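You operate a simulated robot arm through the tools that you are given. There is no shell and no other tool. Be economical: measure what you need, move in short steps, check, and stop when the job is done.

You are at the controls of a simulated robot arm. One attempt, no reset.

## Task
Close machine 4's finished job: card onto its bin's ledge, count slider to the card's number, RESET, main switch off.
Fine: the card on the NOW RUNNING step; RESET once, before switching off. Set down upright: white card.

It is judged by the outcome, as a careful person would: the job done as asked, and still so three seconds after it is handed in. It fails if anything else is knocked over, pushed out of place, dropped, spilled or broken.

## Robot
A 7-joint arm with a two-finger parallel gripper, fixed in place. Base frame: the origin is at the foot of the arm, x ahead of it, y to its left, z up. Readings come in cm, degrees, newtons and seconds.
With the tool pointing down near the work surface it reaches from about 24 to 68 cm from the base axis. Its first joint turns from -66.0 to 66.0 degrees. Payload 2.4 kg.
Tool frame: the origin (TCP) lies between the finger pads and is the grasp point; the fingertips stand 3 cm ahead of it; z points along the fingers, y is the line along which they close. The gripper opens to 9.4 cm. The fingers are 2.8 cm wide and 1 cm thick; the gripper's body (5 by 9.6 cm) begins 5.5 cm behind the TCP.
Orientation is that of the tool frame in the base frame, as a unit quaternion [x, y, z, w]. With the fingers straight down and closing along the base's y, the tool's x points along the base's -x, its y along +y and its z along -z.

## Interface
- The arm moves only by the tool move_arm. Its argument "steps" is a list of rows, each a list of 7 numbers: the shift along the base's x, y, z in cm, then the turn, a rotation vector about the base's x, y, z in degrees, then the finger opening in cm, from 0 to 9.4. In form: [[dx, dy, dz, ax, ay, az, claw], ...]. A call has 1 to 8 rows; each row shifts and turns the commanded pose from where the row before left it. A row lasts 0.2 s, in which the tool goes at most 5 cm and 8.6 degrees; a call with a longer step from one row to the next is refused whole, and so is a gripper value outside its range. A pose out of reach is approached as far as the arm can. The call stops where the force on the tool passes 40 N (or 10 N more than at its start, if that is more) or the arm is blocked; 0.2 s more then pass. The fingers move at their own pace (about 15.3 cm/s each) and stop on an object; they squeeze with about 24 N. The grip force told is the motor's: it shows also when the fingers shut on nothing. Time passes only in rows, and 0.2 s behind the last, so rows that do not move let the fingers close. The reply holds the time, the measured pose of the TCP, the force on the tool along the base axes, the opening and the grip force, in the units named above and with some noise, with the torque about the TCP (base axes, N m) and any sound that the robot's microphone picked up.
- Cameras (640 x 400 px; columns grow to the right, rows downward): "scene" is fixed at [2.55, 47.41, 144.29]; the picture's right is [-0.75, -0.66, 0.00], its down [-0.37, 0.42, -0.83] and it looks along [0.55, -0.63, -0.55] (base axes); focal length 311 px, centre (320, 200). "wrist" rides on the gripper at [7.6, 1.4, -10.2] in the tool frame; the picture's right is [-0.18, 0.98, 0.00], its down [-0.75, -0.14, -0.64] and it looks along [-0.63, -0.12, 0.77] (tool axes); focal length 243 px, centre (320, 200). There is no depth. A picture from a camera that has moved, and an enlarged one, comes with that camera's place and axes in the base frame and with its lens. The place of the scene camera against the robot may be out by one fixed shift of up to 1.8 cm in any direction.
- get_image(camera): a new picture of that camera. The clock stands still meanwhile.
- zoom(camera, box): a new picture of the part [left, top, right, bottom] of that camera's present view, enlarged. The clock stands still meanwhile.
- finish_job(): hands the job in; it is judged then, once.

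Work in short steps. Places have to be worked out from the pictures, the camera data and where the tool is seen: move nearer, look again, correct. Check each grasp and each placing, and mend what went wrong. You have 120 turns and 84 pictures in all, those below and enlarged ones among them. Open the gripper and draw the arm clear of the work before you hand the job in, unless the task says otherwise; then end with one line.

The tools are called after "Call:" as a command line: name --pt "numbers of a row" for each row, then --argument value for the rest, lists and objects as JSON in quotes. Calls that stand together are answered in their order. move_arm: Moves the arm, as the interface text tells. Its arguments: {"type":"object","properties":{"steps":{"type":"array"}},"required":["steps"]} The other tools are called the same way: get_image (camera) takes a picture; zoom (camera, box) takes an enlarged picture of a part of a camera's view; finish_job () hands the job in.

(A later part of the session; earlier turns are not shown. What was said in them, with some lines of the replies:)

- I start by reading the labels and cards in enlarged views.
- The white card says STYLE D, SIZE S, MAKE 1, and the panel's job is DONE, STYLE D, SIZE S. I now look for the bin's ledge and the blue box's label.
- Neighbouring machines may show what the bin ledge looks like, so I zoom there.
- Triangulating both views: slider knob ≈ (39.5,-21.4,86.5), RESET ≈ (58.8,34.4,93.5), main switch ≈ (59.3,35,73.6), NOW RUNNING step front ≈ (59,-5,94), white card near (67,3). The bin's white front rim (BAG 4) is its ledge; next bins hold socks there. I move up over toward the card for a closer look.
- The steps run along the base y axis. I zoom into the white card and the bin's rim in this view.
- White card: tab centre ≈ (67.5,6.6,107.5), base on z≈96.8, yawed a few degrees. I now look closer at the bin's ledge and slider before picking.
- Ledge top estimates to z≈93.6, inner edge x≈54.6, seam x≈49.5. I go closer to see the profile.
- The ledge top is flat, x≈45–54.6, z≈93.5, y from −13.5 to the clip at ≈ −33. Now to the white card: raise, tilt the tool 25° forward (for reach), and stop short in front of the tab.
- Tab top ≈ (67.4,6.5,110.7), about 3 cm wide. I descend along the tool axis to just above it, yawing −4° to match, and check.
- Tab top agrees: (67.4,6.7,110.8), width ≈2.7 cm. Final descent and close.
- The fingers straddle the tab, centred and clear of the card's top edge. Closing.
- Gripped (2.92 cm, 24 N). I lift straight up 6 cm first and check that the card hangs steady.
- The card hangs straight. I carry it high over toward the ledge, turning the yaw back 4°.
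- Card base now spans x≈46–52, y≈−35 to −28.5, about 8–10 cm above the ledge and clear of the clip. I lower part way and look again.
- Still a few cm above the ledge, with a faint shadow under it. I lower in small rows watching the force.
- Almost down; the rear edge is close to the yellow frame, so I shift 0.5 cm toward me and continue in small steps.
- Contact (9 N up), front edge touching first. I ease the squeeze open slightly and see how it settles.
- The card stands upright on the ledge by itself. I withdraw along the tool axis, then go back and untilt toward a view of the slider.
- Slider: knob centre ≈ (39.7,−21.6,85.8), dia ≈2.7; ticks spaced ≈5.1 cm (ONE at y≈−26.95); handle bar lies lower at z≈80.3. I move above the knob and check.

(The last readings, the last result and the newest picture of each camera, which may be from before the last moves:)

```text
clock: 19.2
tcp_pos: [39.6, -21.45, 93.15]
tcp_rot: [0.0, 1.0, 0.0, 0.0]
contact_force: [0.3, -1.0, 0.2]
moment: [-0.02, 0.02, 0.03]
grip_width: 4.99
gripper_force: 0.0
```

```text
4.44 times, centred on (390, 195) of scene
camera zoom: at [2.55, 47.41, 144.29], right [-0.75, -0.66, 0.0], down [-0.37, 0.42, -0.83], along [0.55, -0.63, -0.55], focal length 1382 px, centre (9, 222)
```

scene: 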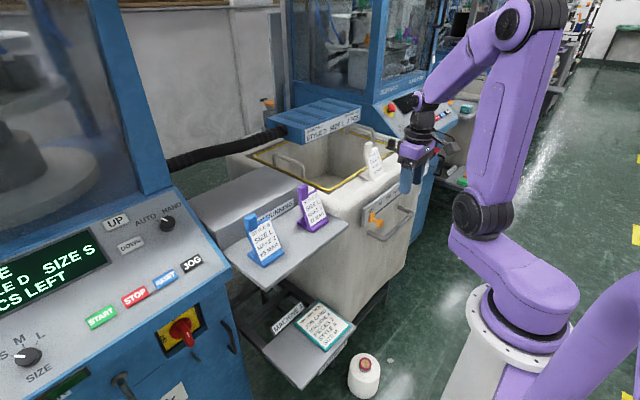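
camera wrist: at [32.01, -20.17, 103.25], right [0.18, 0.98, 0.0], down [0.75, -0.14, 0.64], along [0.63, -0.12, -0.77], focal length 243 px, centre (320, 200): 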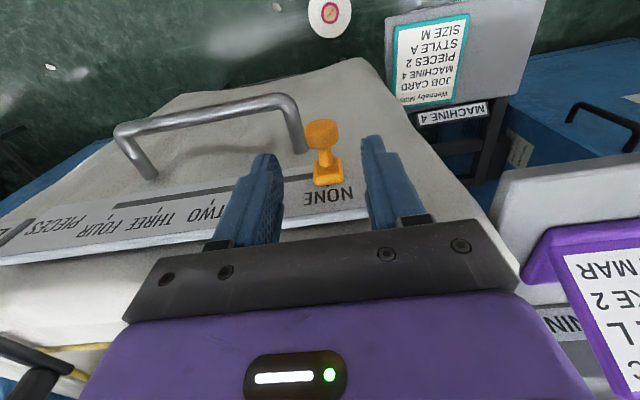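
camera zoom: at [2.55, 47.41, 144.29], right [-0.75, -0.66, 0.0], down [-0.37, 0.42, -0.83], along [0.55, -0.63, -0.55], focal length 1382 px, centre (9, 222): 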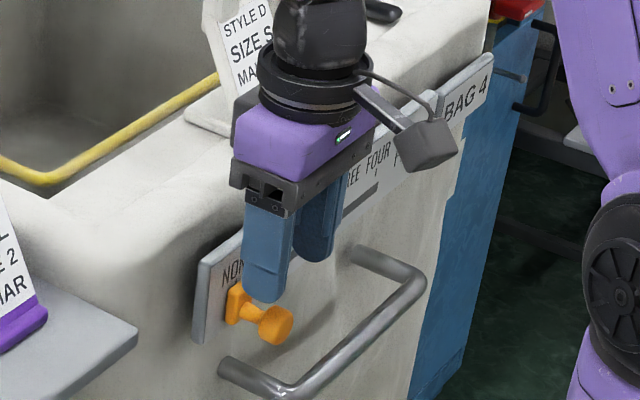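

Aligned over the knob (39.8,−21.4). Descend 5.5 cm and close on it.

Call:
move_arm --pt "0.1 0 -2.5 0 0 0 5" --pt "0 0 -2 0 0 0 5" --pt "0 0 -1 0 0 0 5" --pt "0 0 0 0 0 0 3" --pt "0 0 0 0 0 0 2" --pt "0 0 0 0 0 0 2"

Call:
zoom --camera "wrist" --box '[200, 90, 440, 250]'

```text
clock: 20.6
tcp_pos: [39.77, -21.58, 87.61]
tcp_rot: [0.0, 1.0, 0.0, 0.0]
contact_force: [1.3, 0.1, -7.4]
moment: [0.03, -0.29, -0.02]
grip_width: 2.47
gripper_force: 44.9
```

```text
2.50 times, centred on (320, 170) of wrist
camera zoom: at [32.11, -20.18, 97.8], right [0.18, 0.98, 0.0], down [0.75, -0.14, 0.64], along [0.63, -0.12, -0.77], focal length 606 px, centre (320, 275)
```

zoom: 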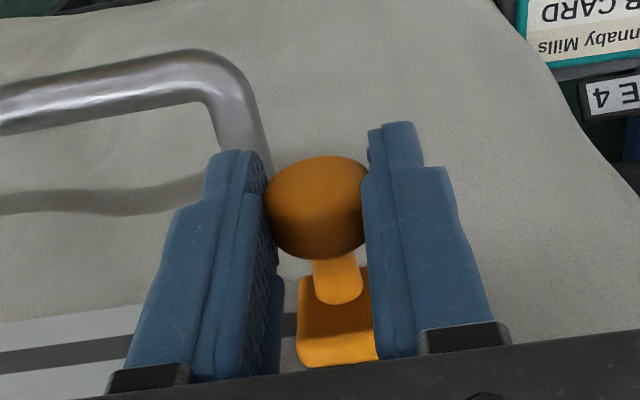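

The knob is held (2.47 cm). I slide it 5.15 cm toward −y.

Call:
move_arm --pt "0 -0.8 0 0 0 0 2" --pt "0 -1 0 0 0 0 2" --pt "0 -1 0 0 0 0 2" --pt "0 -1 0 0 0 0 2" --pt "0 -0.8 0 0 0 0 2" --pt "0 -0.4 0 0 0 0 2" --pt "0 0 0 0 0 0 2"

Call:
zoom --camera "wrist" --box '[200, 90, 440, 250]'

Call:
zoom --camera "scene" --box '[340, 170, 440, 240]'

```text
clock: 22.2
tcp_pos: [39.83, -26.6, 87.58]
tcp_rot: [0.001, 1.0, -0.001, 0.0]
contact_force: [0.0, 0.9, 9.8]
moment: [0.02, 0.02, 0.02]
grip_width: 2.49
gripper_force: 44.8
```

```text
2.50 times, centred on (320, 170) of wrist
camera zoom: at [32.1, -25.17, 97.8], right [0.18, 0.98, 0.0], down [0.75, -0.14, 0.64], along [0.63, -0.12, -0.77], focal length 606 px, centre (320, 275)
```

zoom: 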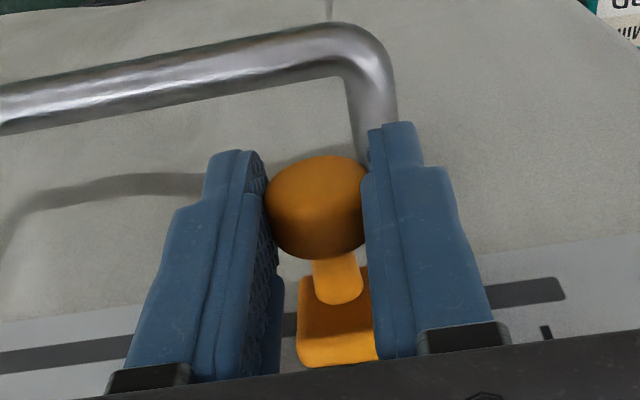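

```text
5.71 times, centred on (390, 205) of scene
camera zoom: at [2.54, 47.42, 144.29], right [-0.75, -0.66, 0.0], down [-0.37, 0.42, -0.83], along [0.55, -0.63, -0.55], focal length 1778 px, centre (-80, 171)
```

zoom: 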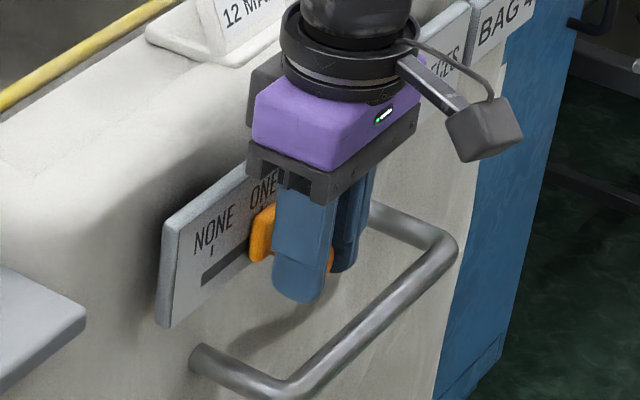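

Knob moved about 5.0 cm. I release, rise, and check it against the ONE tick.

Call:
move_arm --pt "0 0 0 0 0 0 3.5" --pt "0 0 0 0 0 0 5" --pt "0 0 2 0 0 0 5" --pt "0 0 4 0 0 0 5" --pt "-3 1 3 0 0 0 5" --pt "-4 1 2 0 0 0 5"

Call:
zoom --camera "wrist" --box '[200, 90, 440, 250]'

Call:
zoom --camera "scene" --box '[340, 170, 440, 240]'

```text
clock: 23.6
tcp_pos: [32.77, -24.56, 98.6]
tcp_rot: [0.0, 1.0, 0.0, -0.001]
contact_force: [-0.2, 0.6, -0.7]
moment: [-0.01, 0.0, 0.0]
grip_width: 5.01
gripper_force: 0.1
```

```text
2.50 times, centred on (320, 170) of wrist
camera zoom: at [25.13, -23.18, 108.82], right [0.18, 0.98, 0.0], down [0.75, -0.14, 0.64], along [0.63, -0.12, -0.77], focal length 606 px, centre (320, 275)
```

zoom: 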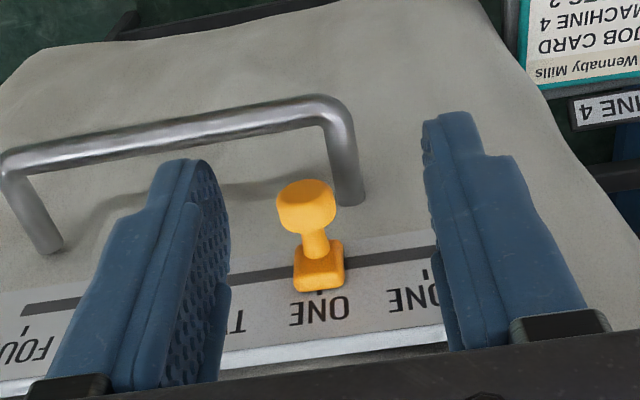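

```text
5.71 times, centred on (390, 205) of scene
camera zoom: at [2.55, 47.41, 144.29], right [-0.75, -0.66, 0.0], down [-0.37, 0.42, -0.83], along [0.55, -0.63, -0.55], focal length 1778 px, centre (-80, 171)
```

zoom: 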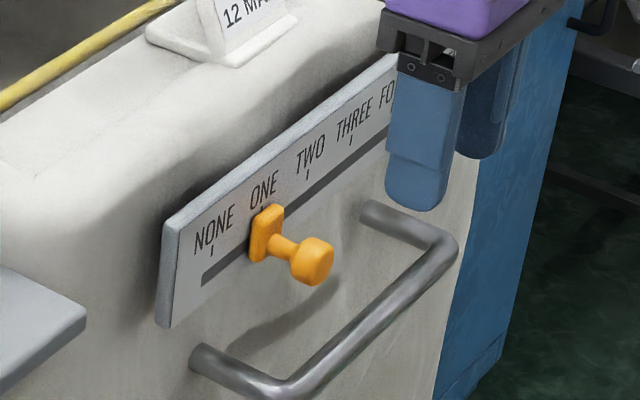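

The slider sits on ONE. Next I swing high over to the control panel, opening the fingers for a clear view.

Call:
move_arm --pt "0 2 4.5 0 0 0 5" --pt "0 3 4 0 0 0 7" --pt "0 3 4 0 0 0 9.4" --pt "0 4.8 1 0 0 0 9.4" --pt "0 4.9 0 0 0 0 9.4" --pt "0 4.9 0 0 0 0 9.4" --pt "0.5 4.9 0 0 0 0 9.4" --pt "0.5 4.9 0 0 0 0 9.4"

Call:
move_arm --pt "1.5 4.7 0 0 0 0 9.4" --pt "1.5 4.7 0 0 0 0 9.4" --pt "2 4.5 0 0 0 0 9.4" --pt "2 4.5 0 0 0 0 9.4" --pt "2 4.3 0 0 0 0 9.4" --pt "2 2.5 0 0 0 0 9.4"

Call:
get_image --camera "wrist"

```text
clock: 25.4
tcp_pos: [33.64, 7.93, 112.12]
tcp_rot: [0.002, 1.0, 0.0, -0.001]
contact_force: [0.7, 0.3, -0.7]
moment: [0.0, -0.02, -0.02]
grip_width: 9.39
gripper_force: 0.0
```

```text
clock: 26.8
tcp_pos: [44.66, 33.08, 112.13]
tcp_rot: [0.001, 1.0, 0.0, 0.0]
contact_force: [-0.6, 0.3, -0.2]
moment: [-0.02, -0.02, 0.03]
grip_width: 9.41
gripper_force: 0.2
```

```text
30 pictures are left
camera wrist: at [37.15, 34.42, 122.35], right [0.18, 0.98, 0.0], down [0.75, -0.14, 0.64], along [0.63, -0.12, -0.77], focal length 243 px, centre (320, 200)
```

wrist: 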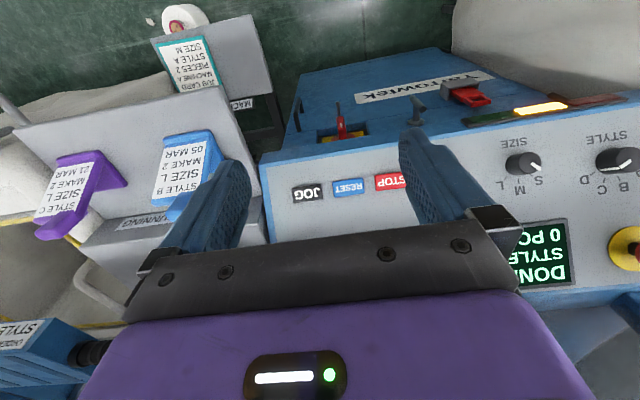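

RESET triangulates to (59.1,34.7,93.3) and the panel slopes ≈39.5°. I tilt the tool to the panel's normal, close the fingers, and stop ~7 cm off the button.

Call:
move_arm --pt "1.6 0.3 -2.2 0 -8 0 6" --pt "1.6 0.3 -2.2 0 -8 0 3" --pt "1.6 0.3 -2.2 0 -8 0 0" --pt "1.6 0.3 -2.2 0 -8 0 0" --pt "1.6 0.4 -2.2 0 -7.5 0 0"

Call:
get_image --camera "wrist"

Call:
zoom --camera "scene" --box '[90, 200, 250, 300]'

```text
clock: 28.0
tcp_pos: [52.63, 34.66, 100.97]
tcp_rot: [-0.001, 0.941, 0.001, 0.338]
contact_force: [0.2, -0.3, -0.4]
moment: [0.02, 0.02, -0.02]
grip_width: 0.01
gripper_force: 23.8
```

```text
29 pictures are left
camera wrist: at [40.29, 36.05, 104.02], right [0.14, 0.98, 0.12], down [0.18, -0.14, 0.97], along [0.97, -0.12, -0.19], focal length 243 px, centre (320, 200)
```

wrist: 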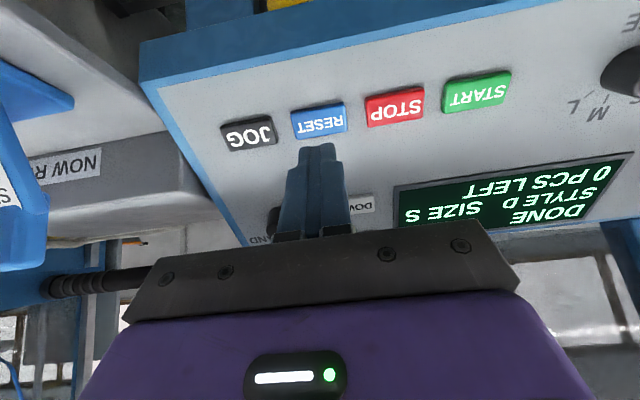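

```text
4.00 times, centred on (170, 250) of scene
camera zoom: at [2.55, 47.41, 144.29], right [-0.75, -0.66, 0.0], down [-0.37, 0.42, -0.83], along [0.55, -0.63, -0.55], focal length 1244 px, centre (920, 0)
```

zoom: 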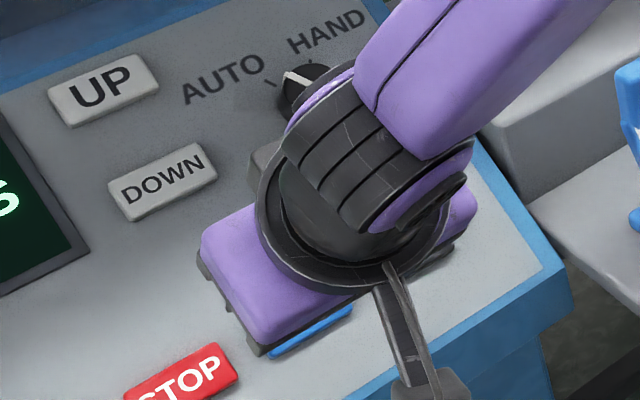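

The tips line up with RESET along the tool axis, about 7 cm away. I advance 6 cm first.

Call:
move_arm --pt "1.9 -0.05 -2.3 0 0 0 0" --pt "1.4 -0.05 -1.7 0 0 0 0" --pt "0.45 0 -0.54 0 0 0 0"

Call:
zoom --camera "wrist" --box '[220, 60, 440, 200]'

```text
clock: 28.8
tcp_pos: [56.48, 34.54, 96.47]
tcp_rot: [0.001, 0.942, -0.001, 0.337]
contact_force: [0.8, -0.6, -0.3]
moment: [0.02, 0.01, 0.0]
grip_width: 0.01
gripper_force: 23.9
```

```text
2.86 times, centred on (330, 130) of wrist
camera zoom: at [44.07, 35.92, 99.52], right [0.14, 0.98, 0.12], down [0.17, -0.14, 0.97], along [0.97, -0.12, -0.19], focal length 693 px, centre (291, 400)
```

zoom: 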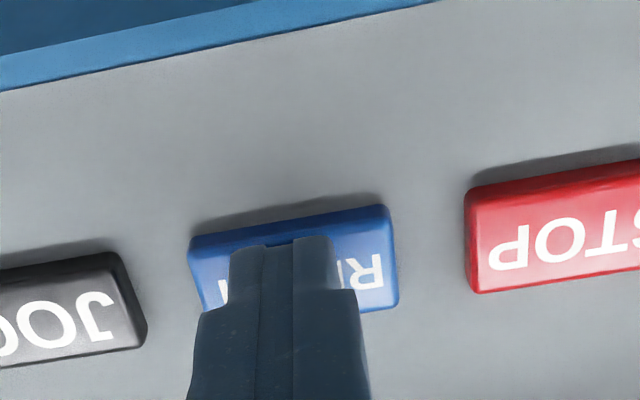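

The tips are right on the RESET button, with no contact yet. I press slowly.

Call:
move_arm --pt "0.32 0 -0.39 0 0 0 0" --pt "0.25 0 -0.31 0 0 0 0" --pt "0 0 0 0 0 0 0"

```text
clock: 29.6
tcp_pos: [56.96, 34.54, 95.85]
tcp_rot: [0.0, 0.941, 0.0, 0.337]
contact_force: [-7.9, -2.2, 6.2]
moment: [-0.07, 0.17, 0.0]
grip_width: 0.01
gripper_force: 24.1
heard: click
```

Click heard with about 10 N of contact: RESET pressed once. I back straight off along the same axis and look at the display.

Call:
move_arm --pt "-1.3 0 1.6 0 0 0 0" --pt "-2.4 0 2.9 0 0 0 0" --pt "-2.4 0 2.9 0 0 0 0" --pt "-3 0 2.5 0 0 0 5" --pt "-3 0 1 0 0 0 9.4"

Call:
get_image --camera "wrist"

Call:
zoom --camera "scene" --box '[130, 270, 250, 370]'

```text
clock: 30.8
tcp_pos: [44.78, 34.61, 106.78]
tcp_rot: [0.0, 0.941, 0.0, 0.338]
contact_force: [0.1, -0.3, 0.1]
moment: [0.04, -0.02, -0.01]
grip_width: 9.42
gripper_force: 0.1
```

```text
26 pictures are left
camera wrist: at [32.43, 35.9, 109.82], right [0.14, 0.98, 0.12], down [0.17, -0.14, 0.97], along [0.97, -0.12, -0.19], focal length 243 px, centre (320, 200)
```

wrist: 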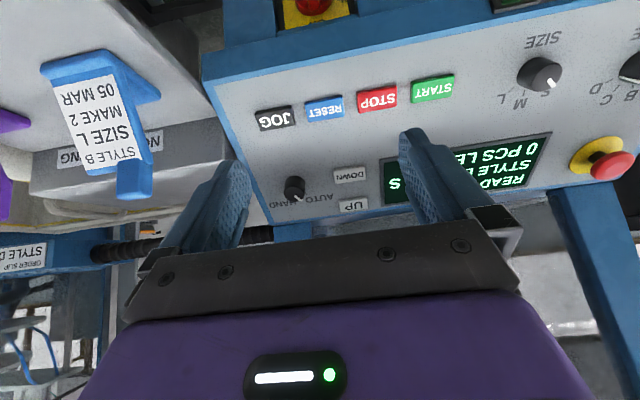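

```text
4.00 times, centred on (190, 320) of scene
camera zoom: at [2.56, 47.41, 144.29], right [-0.75, -0.66, 0.0], down [-0.37, 0.42, -0.83], along [0.55, -0.63, -0.55], focal length 1244 px, centre (840, -280)
```

zoom: 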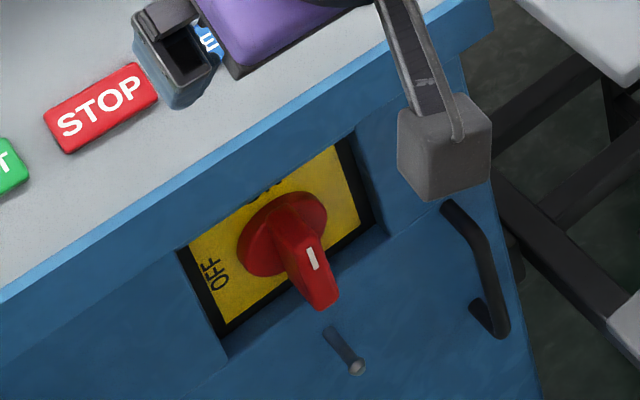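

Display now reads READY. Next I lower the tool in front of the machine to view the main switch squarely.

Call:
move_arm --pt "0 0 -4.5 0 0 0 9.4" --pt "-1 0 -4.5 0 0 0 9.4" --pt "-1 0 -4.5 0 0 0 9.4" --pt "-1 0 -4.5 0 0 0 9.4" --pt "-1 0 -4 0 0 0 9.4"

Call:
get_image --camera "wrist"

Call:
get_image --camera "scene"

```text
clock: 32.0
tcp_pos: [40.92, 34.55, 84.84]
tcp_rot: [0.0, 0.942, 0.001, 0.337]
contact_force: [-0.1, -0.3, 0.3]
moment: [0.04, 0.0, 0.0]
grip_width: 9.41
gripper_force: 0.0
```

```text
24 pictures are left
camera wrist: at [28.52, 35.85, 87.75], right [0.14, 0.98, 0.12], down [0.17, -0.14, 0.97], along [0.97, -0.12, -0.19], focal length 243 px, centre (320, 200)
```

wrist: 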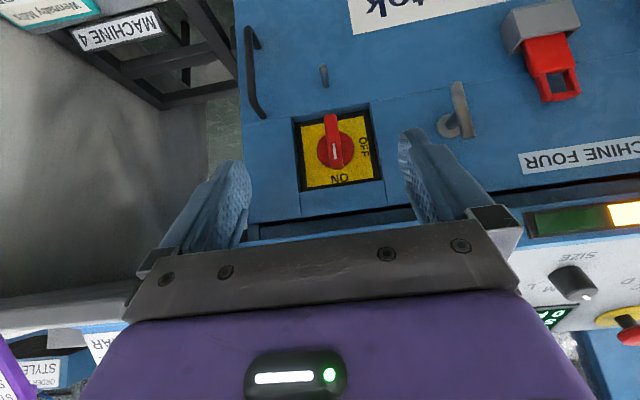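

```text
23 pictures are left
```

scene: 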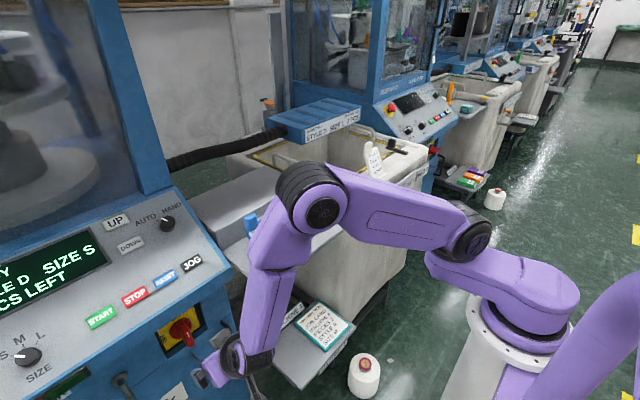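

The plate reads MACHINE FOUR, which confirms it. I zoom in on the switch.

Call:
zoom --camera "wrist" --box '[270, 80, 410, 210]'

```text
3.08 times, centred on (340, 145) of wrist
camera zoom: at [28.52, 35.85, 87.75], right [0.14, 0.98, 0.12], down [0.17, -0.14, 0.97], along [0.97, -0.12, -0.19], focal length 746 px, centre (258, 369)
```

zoom: 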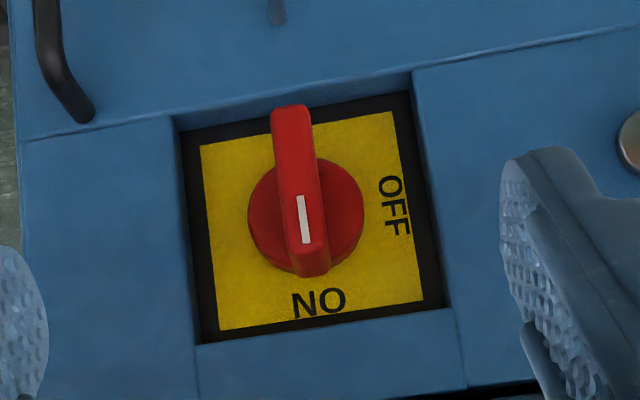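

OFF is on the +y side, mark now at ON (up). Bar: centre ≈ (55.4,34.9,75.4), about 1.7 cm thick, protruding from the disc at x≈59.9. I bring the tool horizontal in front of it.

Call:
move_arm --pt "0 0 -1 0 -8.5 0 9.4" --pt "0 0 -1.5 0 -8.5 0 9.4" --pt "0 0.1 -2 0 -8.5 0 7" --pt "0 0.1 -2 0 -8.5 0 5" --pt "0 0.1 -1.5 0 -8.5 0 5" --pt "1 0 -1.4 0 -8 0 5" --pt "2 0 0 0 0 0 5"

Call:
get_image --camera "wrist"

Call:
get_image --camera "scene"

```text
clock: 33.6
tcp_pos: [43.96, 34.8, 75.33]
tcp_rot: [0.0, 0.707, 0.0, 0.707]
contact_force: [0.3, -0.3, -0.9]
moment: [0.02, -0.01, 0.01]
grip_width: 4.97
gripper_force: 0.0
```

```text
21 pictures are left
camera wrist: at [33.68, 36.2, 67.65], right [0.0, 0.98, 0.18], down [-0.64, -0.14, 0.75], along [0.77, -0.12, 0.63], focal length 243 px, centre (320, 200)
```

wrist: 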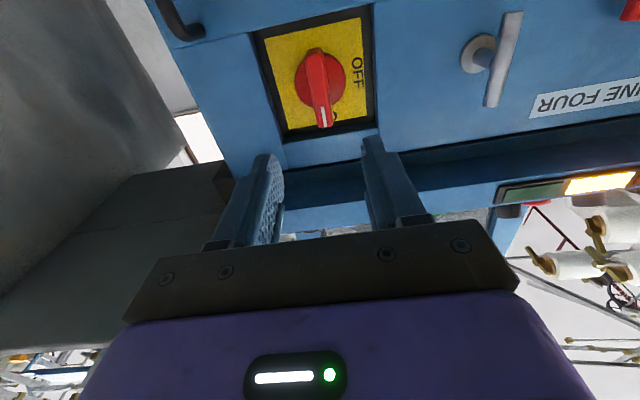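

```text
20 pictures are left
```

scene: 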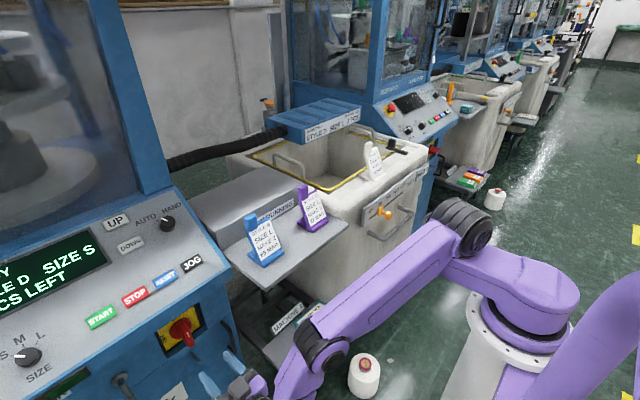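

Call:
zoom --camera "wrist" --box '[240, 0, 400, 140]'

```text
2.86 times, centred on (320, 70) of wrist
camera zoom: at [33.68, 36.2, 67.65], right [0.0, 0.98, 0.18], down [-0.64, -0.14, 0.75], along [0.77, -0.12, 0.63], focal length 693 px, centre (320, 571)
```

zoom: 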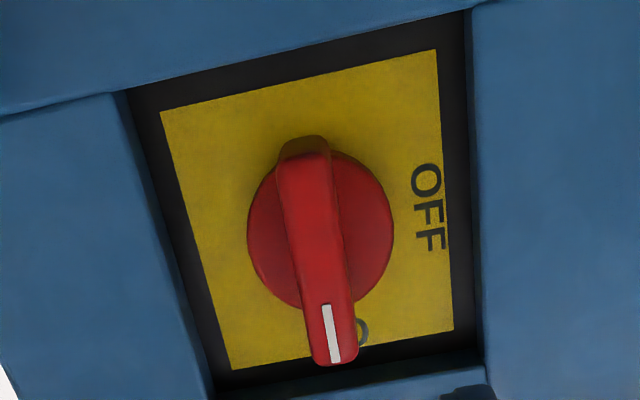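

Refined from both wrist views: switch axis y≈34.95, z≈74.5; bar spans z≈71.3–78, front x≈56.5, disc x≈61. I advance with fingers straddling the bar.

Call:
move_arm --pt "4 0.05 -0.4 0 0 0 5" --pt "4 0.05 -0.4 0 0 0 5" --pt "2.5 0.05 0 0 0 0 5" --pt "1.5 0 0 0 0 0 5" --pt "0.5 0 0 0 0 0 5"

Call:
get_image --camera "wrist"

```text
clock: 34.8
tcp_pos: [56.47, 34.96, 74.51]
tcp_rot: [0.0, 0.707, 0.0, 0.707]
contact_force: [-0.6, 0.4, 0.4]
moment: [-0.01, -0.04, 0.0]
grip_width: 5.01
gripper_force: 0.0
```

```text
18 pictures are left
camera wrist: at [46.22, 36.29, 66.88], right [0.0, 0.98, 0.18], down [-0.64, -0.14, 0.76], along [0.77, -0.12, 0.63], focal length 243 px, centre (320, 200)
```

wrist: 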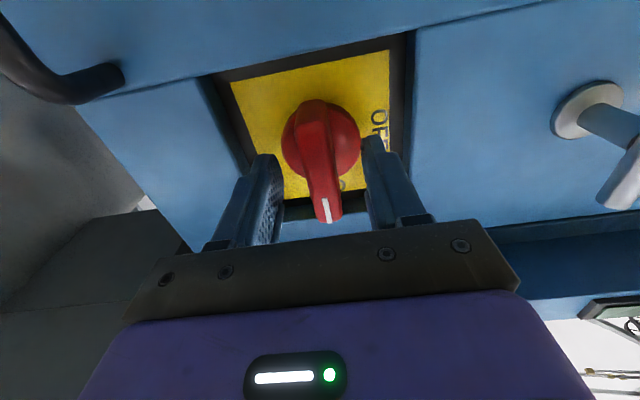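

The bar is between the fingers. Close.

Call:
move_arm --pt "0 0 0 0 0 0 3.5" --pt "0 0 0 0 0 0 2" --pt "0 0 0 0 0 0 1" --pt "0 0 0 0 0 0 1"

```text
clock: 35.8
tcp_pos: [56.34, 35.1, 74.55]
tcp_rot: [0.0, 0.707, -0.001, 0.707]
contact_force: [-16.2, -2.1, 0.6]
moment: [0.02, -0.96, -0.51]
grip_width: 1.7
gripper_force: 45.2
```

Gripped at 1.7 cm. I turn it from up toward +y (−x rotation), first 32°.

Call:
move_arm --pt "0 0 0 -5 0 0 1" --pt "0 0 0 -7 0 0 1" --pt "0 0 0 -7 0 0 1" --pt "0 0 0 -7 0 0 1" --pt "0 0 0 -6 0 0 1"

Call:
get_image --camera "wrist"

```text
clock: 37.0
tcp_pos: [56.29, 35.0, 74.59]
tcp_rot: [-0.196, 0.68, -0.196, 0.679]
contact_force: [-25.7, -6.3, 3.6]
moment: [0.05, -0.05, 0.03]
grip_width: 1.69
gripper_force: 45.4
```

```text
17 pictures are left
camera wrist: at [46.08, 32.11, 67.27], right [0.0, 0.93, -0.37], down [-0.64, 0.28, 0.71], along [0.77, 0.24, 0.6], focal length 243 px, centre (320, 200)
```

wrist: 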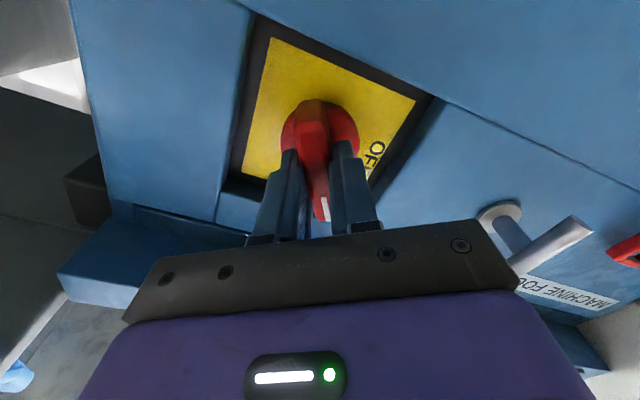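

The switch turns with the gripper. Axial push is 26 N, so I ease back 0.3 cm and continue turning.

Call:
move_arm --pt "-0.3 0 0 -4 0 0 1" --pt "0 0 0 -7 0 0 1" --pt "0 0 0 -7 0 0 1" --pt "0 0 0 -7 0 0 1" --pt "0 0 0 -7 0 0 1"

```text
clock: 38.2
tcp_pos: [56.14, 35.03, 74.6]
tcp_rot: [-0.375, 0.6, -0.375, 0.599]
contact_force: [5.6, 10.2, -12.0]
moment: [-0.01, 0.13, -1.47]
grip_width: 1.7
gripper_force: 45.3
```

Call:
move_arm --pt "0 0 0 -7 0 0 1" --pt "0 0 0 -7 0 0 1" --pt "0 0 0 -7 0 0 1" --pt "0 0 0 -5 0 0 1" --pt "0 0 0 0 0 0 1"

Call:
get_image --camera "wrist"

Call:
zoom --camera "scene" --box '[60, 200, 260, 380]'

```text
clock: 39.4
tcp_pos: [56.08, 35.04, 74.48]
tcp_rot: [0.501, -0.5, 0.5, -0.498]
contact_force: [2.6, 8.8, -12.7]
moment: [0.11, -0.13, -0.23]
grip_width: 1.71
gripper_force: 45.1
```

```text
16 pictures are left
camera wrist: at [45.84, 27.37, 73.04], right [0.0, 0.18, -0.98], down [-0.64, 0.75, 0.14], along [0.77, 0.63, 0.12], focal length 243 px, centre (320, 200)
```

wrist: 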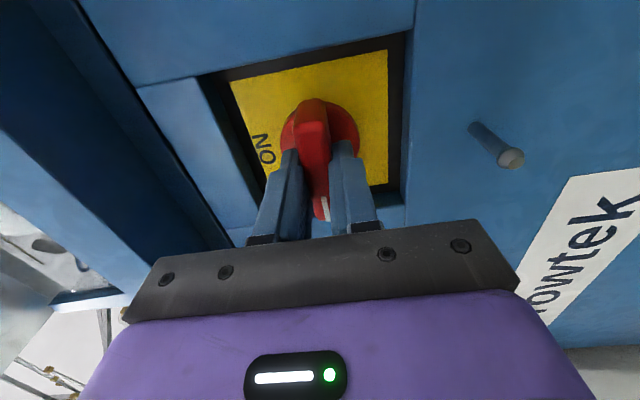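

```text
2.22 times, centred on (160, 290) of scene
camera zoom: at [2.58, 47.44, 144.28], right [-0.75, -0.66, 0.0], down [-0.37, 0.42, -0.83], along [0.55, -0.63, -0.55], focal length 691 px, centre (676, 0)
```

zoom: 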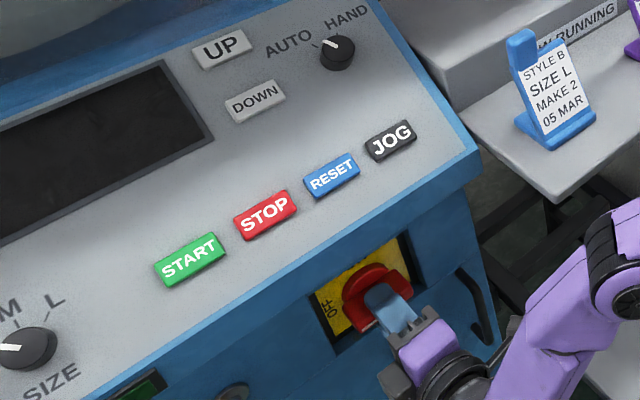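

Display is dark: the machine is off with the bar at OFF. I release, back straight out, and check.

Call:
move_arm --pt "0 0 0 0 0 0 3" --pt "0 0 0 0 0 0 5" --pt "0 0 0 0 0 0 5" --pt "-2 0 0 0 0 0 5" --pt "-4 0 0 0 0 0 5" --pt "-4 0 0 0 0 0 5" --pt "-4 0 0 0 0 0 5"

Call:
get_image --camera "wrist"

Call:
get_image --camera "scene"

```text
clock: 41.0
tcp_pos: [42.01, 34.9, 74.54]
tcp_rot: [-0.499, 0.501, -0.5, 0.5]
contact_force: [0.2, 0.3, -0.1]
moment: [0.02, -0.02, 0.0]
grip_width: 5.0
gripper_force: 0.1
```

```text
14 pictures are left
camera wrist: at [31.8, 27.4, 73.02], right [0.0, 0.18, -0.98], down [-0.64, 0.76, 0.14], along [0.77, 0.63, 0.12], focal length 243 px, centre (320, 200)
```

wrist: 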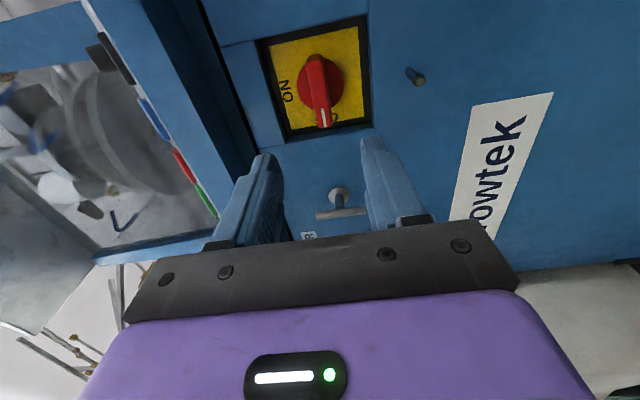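

```text
13 pictures are left
```

scene: 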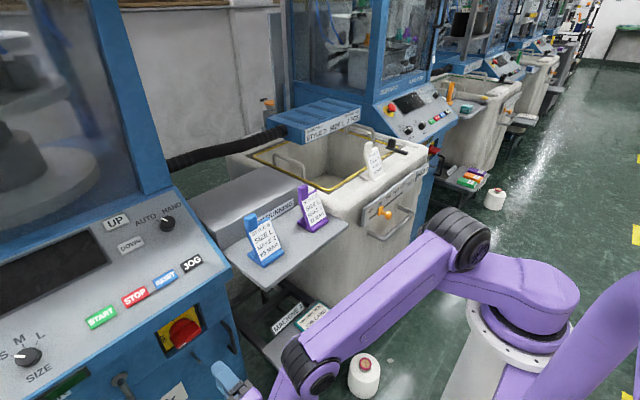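

The mark points at OFF. I draw back a bit further and check card and slider once more.

Call:
move_arm --pt "-2 0 2 0 0 0 5" --pt "-2 0 4 0 0 0 5" --pt "0 0 4 0 0 0 5" --pt "0 0 0 0 0 0 5"

Call:
zoom --camera "scene" --box '[330, 130, 430, 240]'

Call:
get_image --camera "scene"

```text
clock: 42.0
tcp_pos: [38.02, 34.99, 84.56]
tcp_rot: [-0.499, 0.501, -0.5, 0.499]
contact_force: [0.4, -0.2, 0.1]
moment: [-0.02, -0.03, 0.01]
grip_width: 5.01
gripper_force: 0.1
```

```text
3.64 times, centred on (380, 185) of scene
camera zoom: at [2.55, 47.41, 144.29], right [-0.75, -0.66, 0.0], down [-0.37, 0.42, -0.83], along [0.55, -0.63, -0.55], focal length 1131 px, centre (102, 254)
```

zoom: 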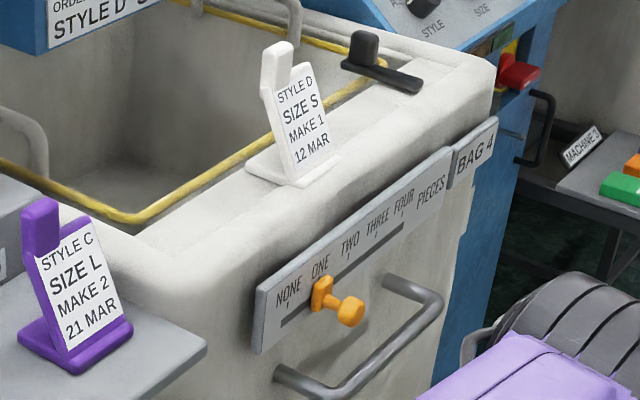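

```text
11 pictures are left
```

scene: 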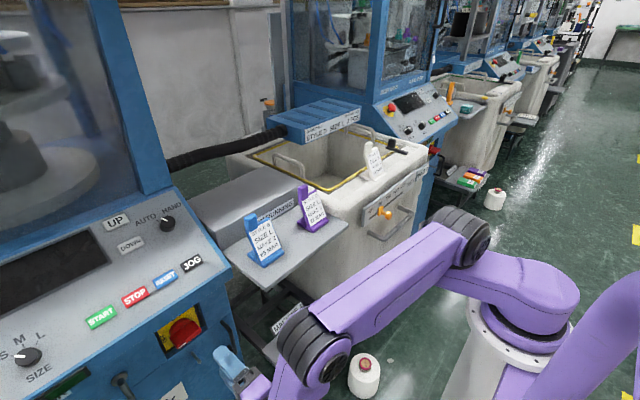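

The card stands on the BAG 4 ledge, the slider is on ONE, the display is dark, the other cards haven't moved, and the arm is clear. I'm handing it in.

Call:
finish_job

```text
The job is handed in.
```

Machine 4's job is closed: the white card stands upright on the bin's ledge, the count slider is on ONE, RESET was pressed once, and the main switch is off.
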